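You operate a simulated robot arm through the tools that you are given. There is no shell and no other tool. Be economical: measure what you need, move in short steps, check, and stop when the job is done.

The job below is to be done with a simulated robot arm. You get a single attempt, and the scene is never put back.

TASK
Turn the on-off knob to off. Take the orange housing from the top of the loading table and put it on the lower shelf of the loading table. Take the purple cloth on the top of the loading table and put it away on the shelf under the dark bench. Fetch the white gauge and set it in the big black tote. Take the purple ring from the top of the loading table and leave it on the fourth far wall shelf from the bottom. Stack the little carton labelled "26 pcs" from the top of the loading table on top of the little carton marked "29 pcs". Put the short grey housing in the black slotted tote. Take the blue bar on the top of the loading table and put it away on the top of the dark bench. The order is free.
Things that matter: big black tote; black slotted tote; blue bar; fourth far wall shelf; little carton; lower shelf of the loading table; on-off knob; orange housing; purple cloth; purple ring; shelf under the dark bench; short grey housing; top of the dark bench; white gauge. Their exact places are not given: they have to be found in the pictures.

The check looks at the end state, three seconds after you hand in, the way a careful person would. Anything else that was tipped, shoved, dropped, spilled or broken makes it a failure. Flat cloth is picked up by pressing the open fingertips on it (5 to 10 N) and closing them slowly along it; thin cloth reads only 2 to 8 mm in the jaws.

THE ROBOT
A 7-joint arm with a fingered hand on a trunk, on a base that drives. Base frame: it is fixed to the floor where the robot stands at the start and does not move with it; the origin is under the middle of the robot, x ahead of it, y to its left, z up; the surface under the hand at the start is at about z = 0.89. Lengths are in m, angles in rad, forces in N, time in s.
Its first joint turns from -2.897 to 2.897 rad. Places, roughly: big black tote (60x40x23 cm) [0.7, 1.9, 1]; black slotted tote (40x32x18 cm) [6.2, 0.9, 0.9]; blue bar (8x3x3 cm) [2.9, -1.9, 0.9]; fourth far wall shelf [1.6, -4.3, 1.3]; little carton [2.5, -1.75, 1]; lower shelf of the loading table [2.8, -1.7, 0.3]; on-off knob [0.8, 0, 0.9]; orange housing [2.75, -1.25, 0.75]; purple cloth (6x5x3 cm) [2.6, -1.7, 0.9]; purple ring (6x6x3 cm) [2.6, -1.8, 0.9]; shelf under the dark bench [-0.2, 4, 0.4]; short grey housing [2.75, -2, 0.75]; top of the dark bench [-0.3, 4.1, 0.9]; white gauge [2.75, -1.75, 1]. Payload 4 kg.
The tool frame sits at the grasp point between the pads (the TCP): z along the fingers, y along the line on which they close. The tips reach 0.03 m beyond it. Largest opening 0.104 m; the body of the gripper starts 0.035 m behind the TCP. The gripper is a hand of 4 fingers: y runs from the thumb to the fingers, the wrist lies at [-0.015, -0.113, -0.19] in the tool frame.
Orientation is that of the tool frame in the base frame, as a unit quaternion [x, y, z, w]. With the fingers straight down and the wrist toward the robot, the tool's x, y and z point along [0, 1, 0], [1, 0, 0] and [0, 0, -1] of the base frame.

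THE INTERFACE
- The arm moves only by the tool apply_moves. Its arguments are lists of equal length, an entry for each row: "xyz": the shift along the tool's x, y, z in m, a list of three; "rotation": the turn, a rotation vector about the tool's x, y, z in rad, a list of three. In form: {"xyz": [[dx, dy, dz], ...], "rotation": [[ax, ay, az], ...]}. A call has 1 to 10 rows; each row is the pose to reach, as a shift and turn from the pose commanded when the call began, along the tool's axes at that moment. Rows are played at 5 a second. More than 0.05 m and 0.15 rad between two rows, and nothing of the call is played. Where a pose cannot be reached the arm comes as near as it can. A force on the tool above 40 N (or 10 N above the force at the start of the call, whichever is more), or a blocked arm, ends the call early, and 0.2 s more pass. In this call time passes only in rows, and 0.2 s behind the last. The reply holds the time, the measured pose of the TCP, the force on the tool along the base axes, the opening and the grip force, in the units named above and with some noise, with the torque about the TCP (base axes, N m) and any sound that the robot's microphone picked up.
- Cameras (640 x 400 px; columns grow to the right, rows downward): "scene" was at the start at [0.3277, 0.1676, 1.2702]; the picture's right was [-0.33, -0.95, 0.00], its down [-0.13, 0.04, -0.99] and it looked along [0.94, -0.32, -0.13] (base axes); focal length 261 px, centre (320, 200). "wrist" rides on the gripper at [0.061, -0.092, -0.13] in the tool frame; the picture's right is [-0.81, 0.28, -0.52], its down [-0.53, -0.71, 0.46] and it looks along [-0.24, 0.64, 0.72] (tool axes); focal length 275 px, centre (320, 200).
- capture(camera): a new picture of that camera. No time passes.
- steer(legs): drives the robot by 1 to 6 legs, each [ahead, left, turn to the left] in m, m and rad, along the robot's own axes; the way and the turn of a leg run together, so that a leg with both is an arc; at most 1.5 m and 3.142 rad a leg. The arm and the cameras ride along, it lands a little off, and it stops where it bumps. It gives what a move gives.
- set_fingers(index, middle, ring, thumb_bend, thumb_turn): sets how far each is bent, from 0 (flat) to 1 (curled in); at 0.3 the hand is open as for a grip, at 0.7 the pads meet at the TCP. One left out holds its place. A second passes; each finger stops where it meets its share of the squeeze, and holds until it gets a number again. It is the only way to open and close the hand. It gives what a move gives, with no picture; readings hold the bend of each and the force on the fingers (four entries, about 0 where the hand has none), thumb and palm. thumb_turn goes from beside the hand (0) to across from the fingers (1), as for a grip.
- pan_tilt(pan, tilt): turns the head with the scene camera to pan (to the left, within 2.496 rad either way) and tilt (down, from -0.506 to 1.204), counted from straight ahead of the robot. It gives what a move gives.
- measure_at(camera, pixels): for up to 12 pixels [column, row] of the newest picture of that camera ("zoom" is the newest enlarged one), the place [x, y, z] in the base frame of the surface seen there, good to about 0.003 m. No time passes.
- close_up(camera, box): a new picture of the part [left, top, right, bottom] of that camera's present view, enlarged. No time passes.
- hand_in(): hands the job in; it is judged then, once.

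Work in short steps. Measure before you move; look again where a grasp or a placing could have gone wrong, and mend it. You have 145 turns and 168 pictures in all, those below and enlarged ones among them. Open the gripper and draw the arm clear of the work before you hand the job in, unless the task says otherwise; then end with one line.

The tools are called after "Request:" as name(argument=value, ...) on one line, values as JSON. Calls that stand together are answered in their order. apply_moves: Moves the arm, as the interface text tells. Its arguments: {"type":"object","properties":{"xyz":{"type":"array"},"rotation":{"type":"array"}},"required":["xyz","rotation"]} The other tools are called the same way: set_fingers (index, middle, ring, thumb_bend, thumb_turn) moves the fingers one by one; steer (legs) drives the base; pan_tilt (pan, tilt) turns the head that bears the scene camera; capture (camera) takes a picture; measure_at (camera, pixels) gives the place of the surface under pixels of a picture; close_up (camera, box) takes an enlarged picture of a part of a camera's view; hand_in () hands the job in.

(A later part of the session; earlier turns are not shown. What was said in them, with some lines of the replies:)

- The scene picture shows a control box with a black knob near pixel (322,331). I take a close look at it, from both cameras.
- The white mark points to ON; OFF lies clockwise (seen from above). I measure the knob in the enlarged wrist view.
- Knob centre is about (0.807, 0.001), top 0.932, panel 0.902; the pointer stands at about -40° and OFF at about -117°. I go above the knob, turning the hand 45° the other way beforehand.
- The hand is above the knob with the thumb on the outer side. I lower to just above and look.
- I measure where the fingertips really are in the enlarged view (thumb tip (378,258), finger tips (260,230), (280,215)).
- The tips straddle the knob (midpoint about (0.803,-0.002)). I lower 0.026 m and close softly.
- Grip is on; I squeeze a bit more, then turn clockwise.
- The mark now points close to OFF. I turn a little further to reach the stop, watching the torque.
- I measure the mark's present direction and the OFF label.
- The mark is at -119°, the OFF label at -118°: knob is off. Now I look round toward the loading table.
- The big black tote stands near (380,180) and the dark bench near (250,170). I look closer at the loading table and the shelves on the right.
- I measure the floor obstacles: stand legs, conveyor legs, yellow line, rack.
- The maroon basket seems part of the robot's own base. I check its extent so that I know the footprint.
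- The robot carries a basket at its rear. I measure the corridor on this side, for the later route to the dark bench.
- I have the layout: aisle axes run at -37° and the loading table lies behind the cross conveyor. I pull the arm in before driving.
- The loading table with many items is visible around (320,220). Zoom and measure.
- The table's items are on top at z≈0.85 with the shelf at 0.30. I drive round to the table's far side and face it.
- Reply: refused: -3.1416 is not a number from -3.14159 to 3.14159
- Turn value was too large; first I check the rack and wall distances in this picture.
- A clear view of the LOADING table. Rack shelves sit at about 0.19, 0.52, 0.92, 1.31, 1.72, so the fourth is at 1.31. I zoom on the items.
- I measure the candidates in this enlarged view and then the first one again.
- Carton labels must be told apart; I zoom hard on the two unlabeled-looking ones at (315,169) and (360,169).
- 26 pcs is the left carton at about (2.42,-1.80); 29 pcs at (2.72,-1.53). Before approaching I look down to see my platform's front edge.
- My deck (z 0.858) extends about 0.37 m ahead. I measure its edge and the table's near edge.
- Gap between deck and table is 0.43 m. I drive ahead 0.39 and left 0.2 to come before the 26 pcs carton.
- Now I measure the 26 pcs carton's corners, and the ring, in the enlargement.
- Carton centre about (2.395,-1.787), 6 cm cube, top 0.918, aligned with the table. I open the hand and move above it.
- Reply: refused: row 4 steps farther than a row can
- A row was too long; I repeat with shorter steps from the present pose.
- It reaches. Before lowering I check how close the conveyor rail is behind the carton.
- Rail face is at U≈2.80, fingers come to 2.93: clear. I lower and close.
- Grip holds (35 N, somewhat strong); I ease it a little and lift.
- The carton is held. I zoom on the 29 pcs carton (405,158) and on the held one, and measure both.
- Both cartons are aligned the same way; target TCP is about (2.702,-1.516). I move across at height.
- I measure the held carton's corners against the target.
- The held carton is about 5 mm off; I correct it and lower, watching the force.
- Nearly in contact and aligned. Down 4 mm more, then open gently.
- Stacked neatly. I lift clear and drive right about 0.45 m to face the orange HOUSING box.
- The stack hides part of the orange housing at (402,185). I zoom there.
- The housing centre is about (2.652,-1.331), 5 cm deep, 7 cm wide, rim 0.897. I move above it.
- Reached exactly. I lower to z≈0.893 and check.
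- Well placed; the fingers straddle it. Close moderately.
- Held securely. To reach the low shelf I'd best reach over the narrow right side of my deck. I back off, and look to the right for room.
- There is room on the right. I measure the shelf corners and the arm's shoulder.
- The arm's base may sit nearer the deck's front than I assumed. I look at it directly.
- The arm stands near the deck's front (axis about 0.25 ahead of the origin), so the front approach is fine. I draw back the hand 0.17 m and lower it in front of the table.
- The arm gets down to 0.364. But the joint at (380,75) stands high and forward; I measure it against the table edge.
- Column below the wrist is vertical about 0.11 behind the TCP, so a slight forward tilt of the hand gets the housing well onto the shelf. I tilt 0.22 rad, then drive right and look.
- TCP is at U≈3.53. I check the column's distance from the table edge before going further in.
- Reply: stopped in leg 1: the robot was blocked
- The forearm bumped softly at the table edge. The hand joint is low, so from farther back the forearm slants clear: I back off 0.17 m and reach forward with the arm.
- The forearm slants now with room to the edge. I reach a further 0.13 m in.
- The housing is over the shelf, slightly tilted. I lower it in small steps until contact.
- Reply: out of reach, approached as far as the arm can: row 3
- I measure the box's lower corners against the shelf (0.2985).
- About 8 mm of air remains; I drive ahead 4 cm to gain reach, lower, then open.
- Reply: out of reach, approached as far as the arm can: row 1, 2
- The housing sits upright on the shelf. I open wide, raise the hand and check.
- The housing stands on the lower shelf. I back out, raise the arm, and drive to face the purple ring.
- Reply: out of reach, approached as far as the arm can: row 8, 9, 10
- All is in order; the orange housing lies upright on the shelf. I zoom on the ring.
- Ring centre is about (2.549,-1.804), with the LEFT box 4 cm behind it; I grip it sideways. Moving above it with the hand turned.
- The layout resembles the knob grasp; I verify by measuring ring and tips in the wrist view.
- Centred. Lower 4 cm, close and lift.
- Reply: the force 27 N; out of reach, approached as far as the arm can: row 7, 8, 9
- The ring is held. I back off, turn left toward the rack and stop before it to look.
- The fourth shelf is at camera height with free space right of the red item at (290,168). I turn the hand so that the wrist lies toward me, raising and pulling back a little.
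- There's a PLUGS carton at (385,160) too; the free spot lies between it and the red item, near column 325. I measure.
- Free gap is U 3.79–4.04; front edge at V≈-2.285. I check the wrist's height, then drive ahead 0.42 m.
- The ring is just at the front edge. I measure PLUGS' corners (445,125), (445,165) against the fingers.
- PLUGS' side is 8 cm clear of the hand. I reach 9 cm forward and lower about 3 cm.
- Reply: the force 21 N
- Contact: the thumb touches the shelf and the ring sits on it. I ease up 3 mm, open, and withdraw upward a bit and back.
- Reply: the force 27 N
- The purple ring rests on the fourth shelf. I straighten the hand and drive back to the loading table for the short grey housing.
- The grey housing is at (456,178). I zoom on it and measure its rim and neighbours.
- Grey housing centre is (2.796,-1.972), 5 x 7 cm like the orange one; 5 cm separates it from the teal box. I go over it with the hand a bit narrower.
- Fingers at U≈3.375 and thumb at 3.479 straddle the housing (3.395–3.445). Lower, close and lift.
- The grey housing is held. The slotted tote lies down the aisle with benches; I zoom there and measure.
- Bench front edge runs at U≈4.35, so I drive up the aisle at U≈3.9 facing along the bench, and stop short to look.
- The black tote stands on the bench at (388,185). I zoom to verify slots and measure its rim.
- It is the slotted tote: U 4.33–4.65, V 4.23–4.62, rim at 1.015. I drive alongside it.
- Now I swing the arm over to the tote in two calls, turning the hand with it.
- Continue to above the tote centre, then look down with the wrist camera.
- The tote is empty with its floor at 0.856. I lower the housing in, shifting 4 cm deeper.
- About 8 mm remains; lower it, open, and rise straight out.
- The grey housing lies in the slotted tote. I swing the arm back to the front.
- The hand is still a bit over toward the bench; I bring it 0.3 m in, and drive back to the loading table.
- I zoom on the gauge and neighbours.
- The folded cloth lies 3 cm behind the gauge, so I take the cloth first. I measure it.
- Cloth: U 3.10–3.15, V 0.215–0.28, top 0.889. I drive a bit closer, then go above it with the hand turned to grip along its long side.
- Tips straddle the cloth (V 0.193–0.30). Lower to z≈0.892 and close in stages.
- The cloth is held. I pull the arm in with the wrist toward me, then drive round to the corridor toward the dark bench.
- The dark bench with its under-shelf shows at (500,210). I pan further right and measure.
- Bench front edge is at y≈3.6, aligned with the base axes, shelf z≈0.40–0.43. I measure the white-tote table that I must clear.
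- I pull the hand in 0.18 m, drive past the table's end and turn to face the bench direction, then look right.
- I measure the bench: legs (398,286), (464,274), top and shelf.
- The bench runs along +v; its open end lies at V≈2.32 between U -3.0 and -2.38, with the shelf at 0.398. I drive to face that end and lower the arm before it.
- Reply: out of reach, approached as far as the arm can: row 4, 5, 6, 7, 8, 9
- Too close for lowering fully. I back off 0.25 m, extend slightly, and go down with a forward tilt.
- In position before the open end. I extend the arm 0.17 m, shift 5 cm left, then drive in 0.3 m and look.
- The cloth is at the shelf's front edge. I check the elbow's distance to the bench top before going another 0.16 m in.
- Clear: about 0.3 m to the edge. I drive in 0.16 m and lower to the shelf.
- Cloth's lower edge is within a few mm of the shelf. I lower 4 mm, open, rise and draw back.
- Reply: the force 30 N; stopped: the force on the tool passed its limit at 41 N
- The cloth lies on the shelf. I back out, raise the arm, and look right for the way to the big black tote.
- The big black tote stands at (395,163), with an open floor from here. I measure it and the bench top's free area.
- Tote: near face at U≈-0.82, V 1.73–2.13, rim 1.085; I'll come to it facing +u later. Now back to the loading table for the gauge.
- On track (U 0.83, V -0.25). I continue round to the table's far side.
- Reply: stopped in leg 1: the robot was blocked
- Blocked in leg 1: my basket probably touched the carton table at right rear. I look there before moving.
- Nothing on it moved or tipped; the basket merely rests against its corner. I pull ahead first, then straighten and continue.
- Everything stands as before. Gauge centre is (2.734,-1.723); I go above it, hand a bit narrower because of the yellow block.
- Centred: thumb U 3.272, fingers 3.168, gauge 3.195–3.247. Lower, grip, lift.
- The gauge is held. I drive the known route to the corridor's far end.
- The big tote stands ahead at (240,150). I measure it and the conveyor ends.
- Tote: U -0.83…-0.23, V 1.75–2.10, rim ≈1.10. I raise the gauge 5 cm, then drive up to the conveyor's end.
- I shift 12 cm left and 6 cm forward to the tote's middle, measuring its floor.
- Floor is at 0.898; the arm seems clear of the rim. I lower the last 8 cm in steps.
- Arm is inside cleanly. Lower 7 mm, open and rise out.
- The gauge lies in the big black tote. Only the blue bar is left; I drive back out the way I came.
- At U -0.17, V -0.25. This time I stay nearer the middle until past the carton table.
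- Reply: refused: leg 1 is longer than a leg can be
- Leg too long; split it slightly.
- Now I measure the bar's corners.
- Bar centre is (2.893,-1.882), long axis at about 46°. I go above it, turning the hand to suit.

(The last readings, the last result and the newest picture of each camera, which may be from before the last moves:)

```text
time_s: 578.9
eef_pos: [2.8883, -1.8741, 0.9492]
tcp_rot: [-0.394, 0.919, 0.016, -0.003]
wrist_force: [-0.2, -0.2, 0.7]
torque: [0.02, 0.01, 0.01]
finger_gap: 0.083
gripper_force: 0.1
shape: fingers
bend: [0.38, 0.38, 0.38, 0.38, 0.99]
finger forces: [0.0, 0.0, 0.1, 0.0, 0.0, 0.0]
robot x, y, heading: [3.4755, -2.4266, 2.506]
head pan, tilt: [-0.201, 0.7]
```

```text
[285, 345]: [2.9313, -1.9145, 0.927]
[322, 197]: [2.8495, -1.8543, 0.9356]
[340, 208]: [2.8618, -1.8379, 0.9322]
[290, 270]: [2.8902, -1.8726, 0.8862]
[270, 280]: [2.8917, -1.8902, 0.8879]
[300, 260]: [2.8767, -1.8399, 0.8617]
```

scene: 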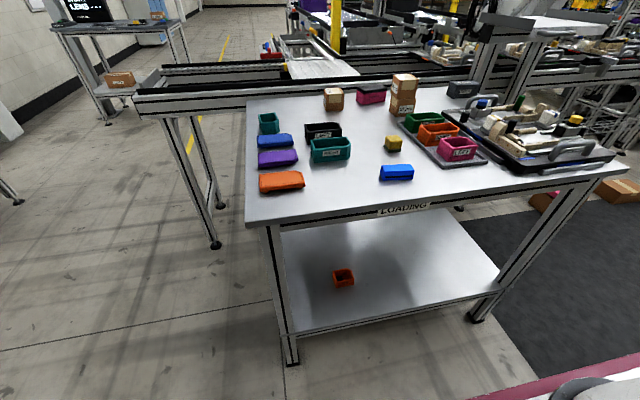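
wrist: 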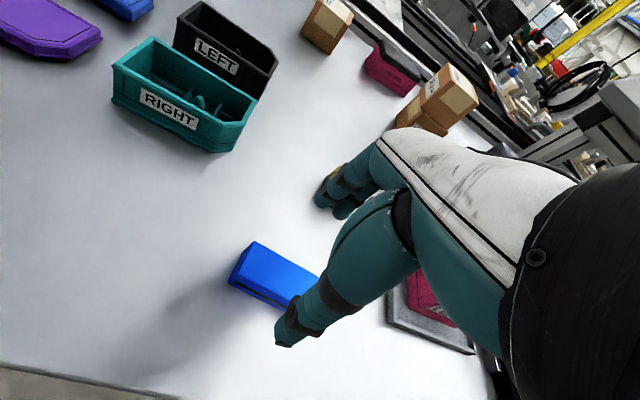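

Centred on the bar. Lower 5 cm, close and lift.

Request:
apply_moves(xyz=[[0, 0, 0.03], [0, 0, 0.052]], rotation=[[0, 0, 0], [0, 0, 0]])

Request:
set_fingers(index=0.55, middle=0.55, ring=0.55, thumb_bend=0.55)

Request:
set_fingers(index=0.66, middle=0.66, ring=0.66, thumb_bend=0.66)

Request:
apply_moves(xyz=[[0, 0, -0.03], [0, 0, -0.07], [0, 0, -0.11], [0, 0, -0.15], [0, 0, -0.19], [0, 0, -0.23], [0, 0, -0.27]], rotation=[[0, 0, 0], [0, 0, 0], [0, 0, 0], [0, 0, 0], [0, 0, 0], [0, 0, 0], [0, 0, 0]])

Request:
capture(camera="wrist")

```text
time_s: 579.5
eef_pos: [2.8895, -1.8722, 0.898]
tcp_rot: [-0.395, 0.919, 0.015, -0.001]
wrist_force: [-0.7, -0.1, 0.1]
torque: [-0.02, -0.01, 0.0]
finger_gap: 0.0829
gripper_force: 0.1
shape: fingers
bend: [0.38, 0.38, 0.38, 0.38, 0.99]
finger forces: [0.1, 0.1, 0.0, 0.1, 0.0, 0.1]
robot x, y, heading: [3.4736, -2.4231, 2.508]
head pan, tilt: [-0.201, 0.7]
```

```text
time_s: 580.5
eef_pos: [2.89, -1.8726, 0.8982]
tcp_rot: [-0.394, 0.919, 0.015, 0.0]
wrist_force: [0.8, -0.6, -0.6]
torque: [-0.01, 0.02, -0.01]
finger_gap: 0.0404
gripper_force: 0.1
shape: fingers
bend: [0.55, 0.55, 0.55, 0.54, 1.0]
finger forces: [0.0, 0.0, 0.1, 0.1, 0.5, 0.0]
robot x, y, heading: [3.4728, -2.4251, 2.504]
head pan, tilt: [-0.201, 0.7]
```

```text
time_s: 581.5
eef_pos: [2.8888, -1.8715, 0.8972]
tcp_rot: [-0.395, 0.919, 0.016, -0.001]
wrist_force: [1.0, -0.3, -1.1]
torque: [-0.05, 0.01, 0.02]
finger_gap: 0.0265
gripper_force: 6.8
shape: fingers
bend: [0.62, 0.63, 0.64, 0.59, 1.0]
finger forces: [3.1, 2.5, 1.5, 0.0, 7.0, 0.0]
robot x, y, heading: [3.4729, -2.4237, 2.506]
head pan, tilt: [-0.201, 0.7]
```

```text
time_s: 583.1
eef_pos: [2.8931, -1.8799, 1.167]
tcp_rot: [-0.394, 0.919, 0.016, -0.001]
wrist_force: [-0.8, -1.2, -1.6]
torque: [-0.01, 0.0, -0.01]
finger_gap: 0.0266
gripper_force: 6.2
shape: fingers
bend: [0.62, 0.63, 0.64, 0.59, 1.0]
finger forces: [3.0, 2.5, 1.4, 0.0, 6.9, 0.0]
robot x, y, heading: [3.4725, -2.4232, 2.505]
head pan, tilt: [-0.201, 0.7]
```

```text
48 pictures are left
```

wrist: 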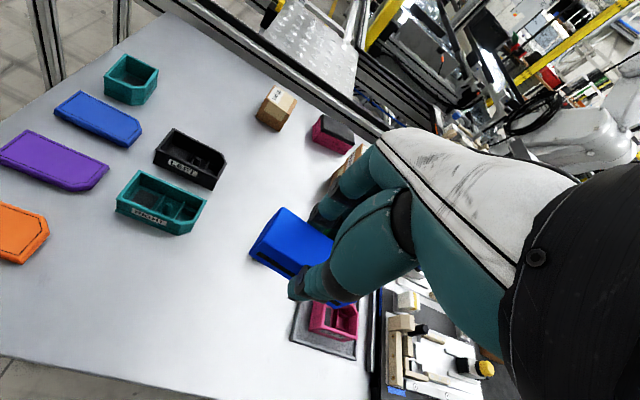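

The bar is held; I squeeze slightly more and drive the route to the dark bench.

Request:
set_fingers(index=0.69, middle=0.69, ring=0.69, thumb_bend=0.66)

Request:
steer(legs=[[0, 1.36, -0.007], [1.5, 0, 0], [1.2, -0.1, 0], [0.75, -0.82, 0], [1.5, 0, 0], [1.5, 0, 0]])

```text
time_s: 584.1
eef_pos: [2.8936, -1.8807, 1.1667]
tcp_rot: [-0.395, 0.919, 0.016, -0.001]
wrist_force: [-0.6, -0.4, -1.6]
torque: [0.02, -0.03, -0.03]
finger_gap: 0.0264
gripper_force: 8.5
shape: fingers
bend: [0.64, 0.66, 0.67, 0.58, 1.0]
finger forces: [3.7, 3.2, 1.9, 0.0, 8.6, 0.1]
robot x, y, heading: [3.4744, -2.428, 2.508]
head pan, tilt: [-0.201, 0.7]
```

```text
time_s: 606.4
eef_pos: [-0.1197, -0.8059, 1.1668]
tcp_rot: [-0.403, 0.915, 0.014, -0.001]
wrist_force: [0.3, 0.5, -1.3]
torque: [0.01, 0.0, 0.0]
finger_gap: 0.0268
gripper_force: 8.3
shape: fingers
bend: [0.64, 0.66, 0.67, 0.58, 1.0]
finger forces: [3.7, 3.2, 1.7, 0.0, 8.6, 0.0]
robot x, y, heading: [0.4719, -1.3395, 2.529]
head pan, tilt: [-0.201, 0.7]
stopped in leg 4: the robot was blocked; the commanded pose is now the measured one
```

Blocked again, by the carton table's corner ahead-left. I back off 0.25 m and look at that table.

Request:
steer(legs=[[-0.25, -0.1, 0]])

Request:
pan_tilt(pan=0.5, tilt=0.5)

Request:
capture(camera="scene")

Request:
measure_at(camera="scene", pixels=[[260, 170], [330, 150], [300, 160], [200, 150], [240, 180], [300, 300]])

```text
time_s: 608.3
eef_pos: [0.1362, -0.8681, 1.1673]
tcp_rot: [-0.406, 0.914, 0.014, 0.0]
wrist_force: [0.6, 0.1, -1.9]
torque: [-0.01, 0.02, 0.01]
finger_gap: 0.0264
gripper_force: 8.3
shape: fingers
bend: [0.64, 0.66, 0.67, 0.58, 1.0]
finger forces: [3.6, 3.1, 1.7, 0.0, 8.5, 0.0]
robot x, y, heading: [0.7304, -1.4004, 2.536]
head pan, tilt: [-0.201, 0.7]
```

```text
time_s: 609.4
eef_pos: [0.1351, -0.8674, 1.1665]
tcp_rot: [-0.405, 0.914, 0.015, 0.0]
wrist_force: [0.1, 0.1, -0.9]
torque: [0.01, -0.01, 0.0]
finger_gap: 0.0265
gripper_force: 8.9
shape: fingers
bend: [0.64, 0.66, 0.67, 0.58, 1.0]
finger forces: [3.7, 3.2, 1.7, 0.1, 8.6, 0.1]
robot x, y, heading: [0.7314, -1.4018, 2.538]
head pan, tilt: [0.499, 0.499]
```

```text
47 pictures are left
```

scene: 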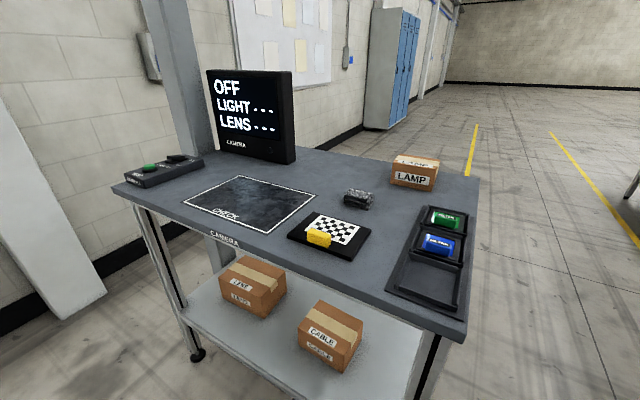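

```text
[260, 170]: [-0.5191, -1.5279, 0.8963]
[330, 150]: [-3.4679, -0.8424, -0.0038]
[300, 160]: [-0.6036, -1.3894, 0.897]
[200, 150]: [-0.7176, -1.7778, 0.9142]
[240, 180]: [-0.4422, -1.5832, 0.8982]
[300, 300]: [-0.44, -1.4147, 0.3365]
```

Everything on that table is in place. I straighten, shift right a little and go on down the corridor to before the bench.

Request:
steer(legs=[[0, -0.3, -0.04], [1.5, 0, 0], [1.5, 0, 0], [0.63, 0, 0], [0.95, 0, 0], [0, 0, -1.571]])

```text
time_s: 637.0
eef_pos: [-2.0759, 2.2695, 1.166]
tcp_rot: [0.401, 0.916, 0.011, 0.011]
wrist_force: [-0.4, -0.5, -2.1]
torque: [-0.01, 0.02, 0.02]
finger_gap: 0.0262
gripper_force: 7.8
shape: fingers
bend: [0.64, 0.66, 0.67, 0.58, 1.0]
finger forces: [3.5, 2.9, 1.4, 0.0, 7.7, 0.0]
robot x, y, heading: [-2.6549, 1.7236, 0.876]
head pan, tilt: [0.499, 0.499]
```

Request:
steer(legs=[[0, 0, 0.051], [0.6, -0.3, 0], [0.75, 0, 0]])

Request:
pan_tilt(pan=-0.1, tilt=0.5)

Request:
capture(camera="scene")

Request:
measure_at(camera="scene", pixels=[[310, 120], [280, 100], [300, 90], [340, 110], [320, 130], [400, 110]])

```text
time_s: 644.8
eef_pos: [-1.0545, 3.2156, 1.167]
tcp_rot: [0.377, 0.926, 0.01, 0.01]
wrist_force: [-0.8, 0.6, -0.9]
torque: [0.0, -0.01, 0.01]
finger_gap: 0.026
gripper_force: 7.9
shape: fingers
bend: [0.64, 0.66, 0.67, 0.58, 1.0]
finger forces: [3.5, 2.8, 1.4, 0.0, 7.8, 0.0]
robot x, y, heading: [-1.6103, 2.6405, 0.924]
head pan, tilt: [0.499, 0.499]
```

```text
time_s: 645.8
eef_pos: [-1.0532, 3.2167, 1.1669]
tcp_rot: [0.378, 0.926, 0.011, 0.01]
wrist_force: [-0.2, 0.5, -1.0]
torque: [0.01, 0.0, -0.01]
finger_gap: 0.0258
gripper_force: 8.0
shape: fingers
bend: [0.64, 0.66, 0.67, 0.58, 1.0]
finger forces: [3.6, 2.8, 1.4, 0.0, 7.8, 0.0]
robot x, y, heading: [-1.6101, 2.6402, 0.926]
head pan, tilt: [-0.099, 0.499]
```

```text
46 pictures are left
```

scene: 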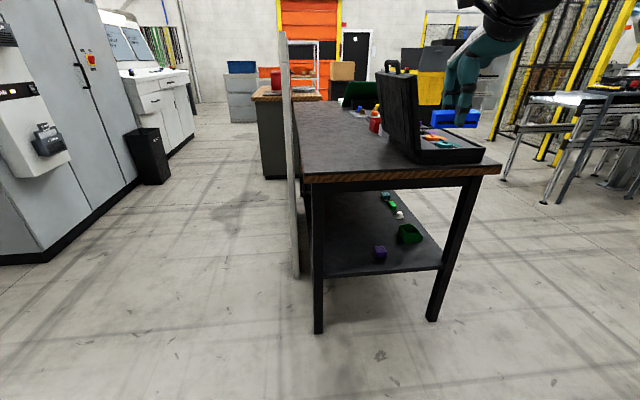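

```text
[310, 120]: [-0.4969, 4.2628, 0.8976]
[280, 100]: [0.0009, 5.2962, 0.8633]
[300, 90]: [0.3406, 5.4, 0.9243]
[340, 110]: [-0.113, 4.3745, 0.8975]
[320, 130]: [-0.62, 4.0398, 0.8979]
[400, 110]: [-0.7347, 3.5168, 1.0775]
```

The cloth sits on the shelf, and the bench top (0.898) is free on the left of the case. I measure the case and edges.

Request:
measure_at(camera="scene", pixels=[[381, 85], [383, 125], [415, 160], [390, 140], [312, 165], [360, 160], [340, 150], [300, 150], [292, 110]])

```text
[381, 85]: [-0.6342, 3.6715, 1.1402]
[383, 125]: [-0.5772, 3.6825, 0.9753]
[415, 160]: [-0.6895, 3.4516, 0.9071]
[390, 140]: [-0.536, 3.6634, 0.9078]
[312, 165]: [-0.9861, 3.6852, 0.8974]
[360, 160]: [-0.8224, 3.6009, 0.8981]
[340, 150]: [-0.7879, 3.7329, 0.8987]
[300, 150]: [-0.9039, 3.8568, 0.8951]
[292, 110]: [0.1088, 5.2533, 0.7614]
```

Free strip: U -3.03 to -2.72. I drive ahead 0.3 m, 6 cm left, then reach forward over the strip.

Request:
steer(legs=[[0.3, 0.06, 0]])

Request:
apply_moves(xyz=[[0.0154, 0.0459, 0], [0.0308, 0.0917, 0], [0.0463, 0.1376, 0], [0.0617, 0.1835, 0], [0.0617, 0.1835, 0.045], [0.0617, 0.1835, 0.09]], rotation=[[0, 0, -0.033], [0, 0, -0.066], [0, 0, -0.1], [0, 0, -0.13], [0, 0, -0.13], [0, 0, -0.13]])

Request:
capture(camera="scene")

Request:
capture(camera="wrist")

```text
time_s: 647.9
eef_pos: [-0.9213, 3.4937, 1.1676]
tcp_rot: [0.377, 0.926, 0.011, 0.01]
wrist_force: [-0.3, 0.2, -2.6]
torque: [0.03, 0.01, 0.01]
finger_gap: 0.0259
gripper_force: 8.2
shape: fingers
bend: [0.64, 0.66, 0.67, 0.58, 1.0]
finger forces: [3.5, 2.8, 1.3, 0.0, 7.8, 0.0]
robot x, y, heading: [-1.4765, 2.9185, 0.925]
head pan, tilt: [-0.099, 0.499]
```

```text
time_s: 649.3
eef_pos: [-0.8368, 3.6677, 1.0801]
tcp_rot: [0.317, 0.948, 0.01, 0.011]
wrist_force: [-0.3, -0.2, -0.8]
torque: [0.04, -0.02, -0.01]
finger_gap: 0.0261
gripper_force: 8.4
shape: fingers
bend: [0.64, 0.66, 0.67, 0.58, 1.0]
finger forces: [3.6, 2.7, 1.3, 0.1, 7.9, 0.0]
robot x, y, heading: [-1.4766, 2.9188, 0.93]
head pan, tilt: [-0.099, 0.499]
```

```text
45 pictures are left
```

scene: 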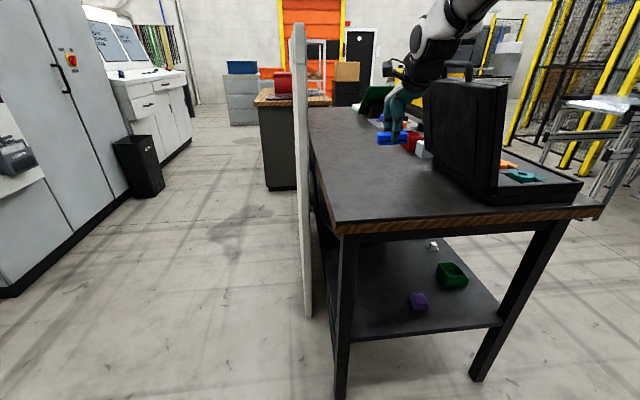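

```text
44 pictures are left
```

wrist: 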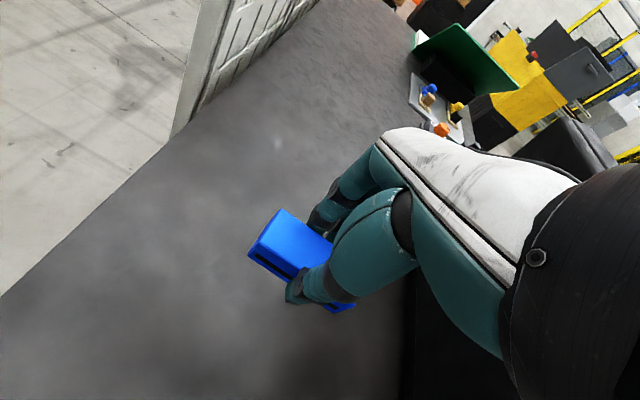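

The bar is over the clear bench top. I lower it to just above and check.

Request:
apply_moves(xyz=[[0, 0, 0.045], [0, 0, 0.09], [0, 0, 0.12], [0, 0, 0.133]], rotation=[[0, 0, 0], [0, 0, 0], [0, 0, 0], [0, 0, 0]])

Request:
capture(camera="wrist")

Request:
measure_at(camera="wrist", pixels=[[250, 258], [290, 278], [230, 270], [290, 215], [345, 308]])

```text
time_s: 650.3
eef_pos: [-0.8341, 3.6691, 0.9488]
tcp_rot: [0.317, 0.948, 0.009, 0.011]
wrist_force: [0.2, -0.8, -0.8]
torque: [0.02, 0.0, -0.02]
finger_gap: 0.026
gripper_force: 7.9
shape: fingers
bend: [0.64, 0.66, 0.67, 0.58, 1.0]
finger forces: [3.6, 2.7, 1.4, 0.1, 7.7, 0.1]
robot x, y, heading: [-1.4738, 2.9213, 0.922]
head pan, tilt: [-0.099, 0.499]
```

```text
43 pictures are left
```

wrist: 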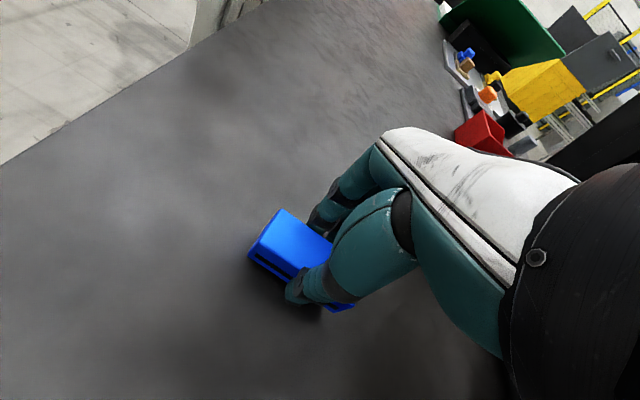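

```text
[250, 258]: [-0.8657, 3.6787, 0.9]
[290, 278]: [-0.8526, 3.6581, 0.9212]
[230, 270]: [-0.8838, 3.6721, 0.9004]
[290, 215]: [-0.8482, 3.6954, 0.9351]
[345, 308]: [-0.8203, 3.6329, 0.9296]
```

Bar bottom is about 6 mm above the top. Lower, open and rise.

Request:
apply_moves(xyz=[[0, 0, 0.003], [0, 0, 0.006]], rotation=[[0, 0, 0], [0, 0, 0]])

Request:
set_fingers(index=0.55, middle=0.55, ring=0.55, thumb_bend=0.5)

Request:
set_fingers(index=0.36, middle=0.36, ring=0.36, thumb_bend=0.38)

Request:
apply_moves(xyz=[[0, 0, -0.04], [0, 0, -0.08], [0, 0, -0.12], [0, 0, -0.16], [0, 0, -0.2], [0, 0, -0.24]], rotation=[[0, 0, 0], [0, 0, 0], [0, 0, 0], [0, 0, 0], [0, 0, 0], [0, 0, 0]])

Request:
capture(camera="wrist")

```text
time_s: 650.9
eef_pos: [-0.8334, 3.6692, 0.9418]
tcp_rot: [0.317, 0.948, 0.009, 0.012]
wrist_force: [0.0, -0.3, -0.8]
torque: [-0.01, 0.02, 0.02]
finger_gap: 0.0259
gripper_force: 7.6
shape: fingers
bend: [0.64, 0.66, 0.67, 0.58, 1.0]
finger forces: [3.6, 2.6, 1.5, 0.1, 7.7, 0.0]
robot x, y, heading: [-1.4724, 2.9206, 0.924]
head pan, tilt: [-0.099, 0.499]
```

```text
time_s: 651.9
eef_pos: [-0.8327, 3.6694, 0.9425]
tcp_rot: [0.317, 0.948, 0.01, 0.011]
wrist_force: [0.2, -0.9, 0.1]
torque: [-0.04, -0.01, 0.01]
finger_gap: 0.045
gripper_force: 0.0
shape: fingers
bend: [0.55, 0.55, 0.55, 0.5, 1.0]
finger forces: [0.0, 0.1, 0.0, 0.0, 0.0, 0.0]
robot x, y, heading: [-1.474, 2.9222, 0.928]
head pan, tilt: [-0.099, 0.499]
```

```text
time_s: 652.9
eef_pos: [-0.8321, 3.6691, 0.9416]
tcp_rot: [0.317, 0.948, 0.009, 0.01]
wrist_force: [-0.8, -0.1, 0.1]
torque: [-0.01, 0.04, -0.04]
finger_gap: 0.0849
gripper_force: 0.0
shape: fingers
bend: [0.36, 0.36, 0.36, 0.38, 0.99]
finger forces: [0.1, 0.0, 0.0, 0.0, 0.0, 0.1]
robot x, y, heading: [-1.4741, 2.9214, 0.924]
head pan, tilt: [-0.099, 0.499]
```

```text
time_s: 654.3
eef_pos: [-0.8376, 3.668, 1.1803]
tcp_rot: [0.317, 0.948, 0.008, 0.011]
wrist_force: [0.0, -0.5, 0.4]
torque: [0.03, -0.02, 0.01]
finger_gap: 0.0854
gripper_force: 0.0
shape: fingers
bend: [0.36, 0.36, 0.36, 0.38, 0.99]
finger forces: [0.1, 0.1, 0.0, 0.0, 0.0, 0.0]
robot x, y, heading: [-1.4777, 2.9191, 0.932]
head pan, tilt: [-0.099, 0.499]
```

```text
42 pictures are left
```

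wrist: 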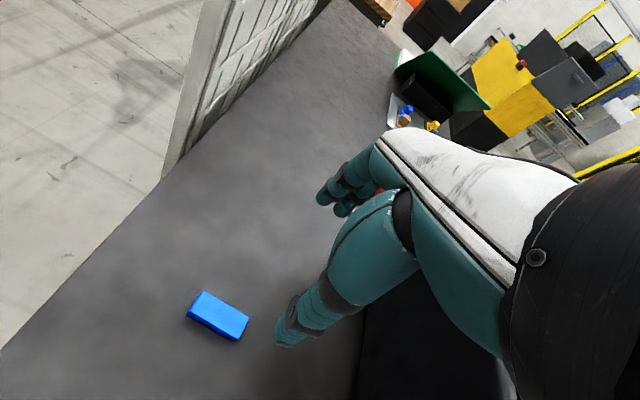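

The bar rests on the bench top. I back away and take a final look.

Request:
steer(legs=[[-0.5, 0, 0]])

Request:
close_up(camera="scene", box=[260, 50, 540, 300])

```text
time_s: 657.2
eef_pos: [-1.1354, 3.266, 1.1816]
tcp_rot: [0.318, 0.948, 0.01, 0.011]
wrist_force: [-0.2, 0.0, -0.6]
torque: [-0.01, 0.0, 0.03]
finger_gap: 0.0854
gripper_force: 0.0
shape: fingers
bend: [0.36, 0.36, 0.36, 0.38, 0.99]
finger forces: [0.0, 0.0, 0.1, 0.0, 0.1, 0.1]
robot x, y, heading: [-1.7739, 2.5224, 0.923]
head pan, tilt: [-0.099, 0.499]
```

```text
1.60 times, centred on (400, 175) of scene
```

zoom: 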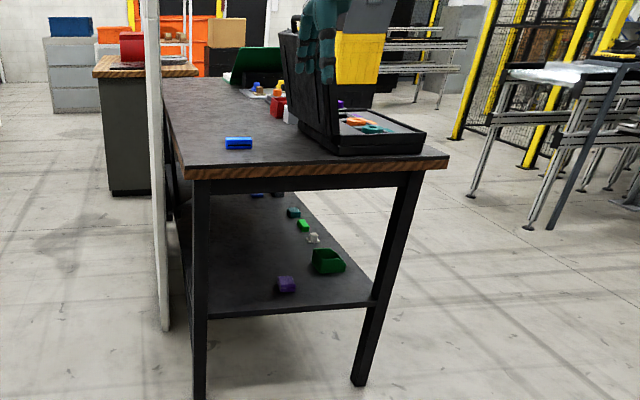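

Bar on the bench top, cloth on the shelf beneath, hand open and clear, all other items placed. I hand in.

Request:
hand_in()

```text
The job is handed in.
```

All eight jobs are done and handed in; my base bumped the loading table once and the carton table by the corridor twice, and nothing tipped or visibly moved in the pictures.
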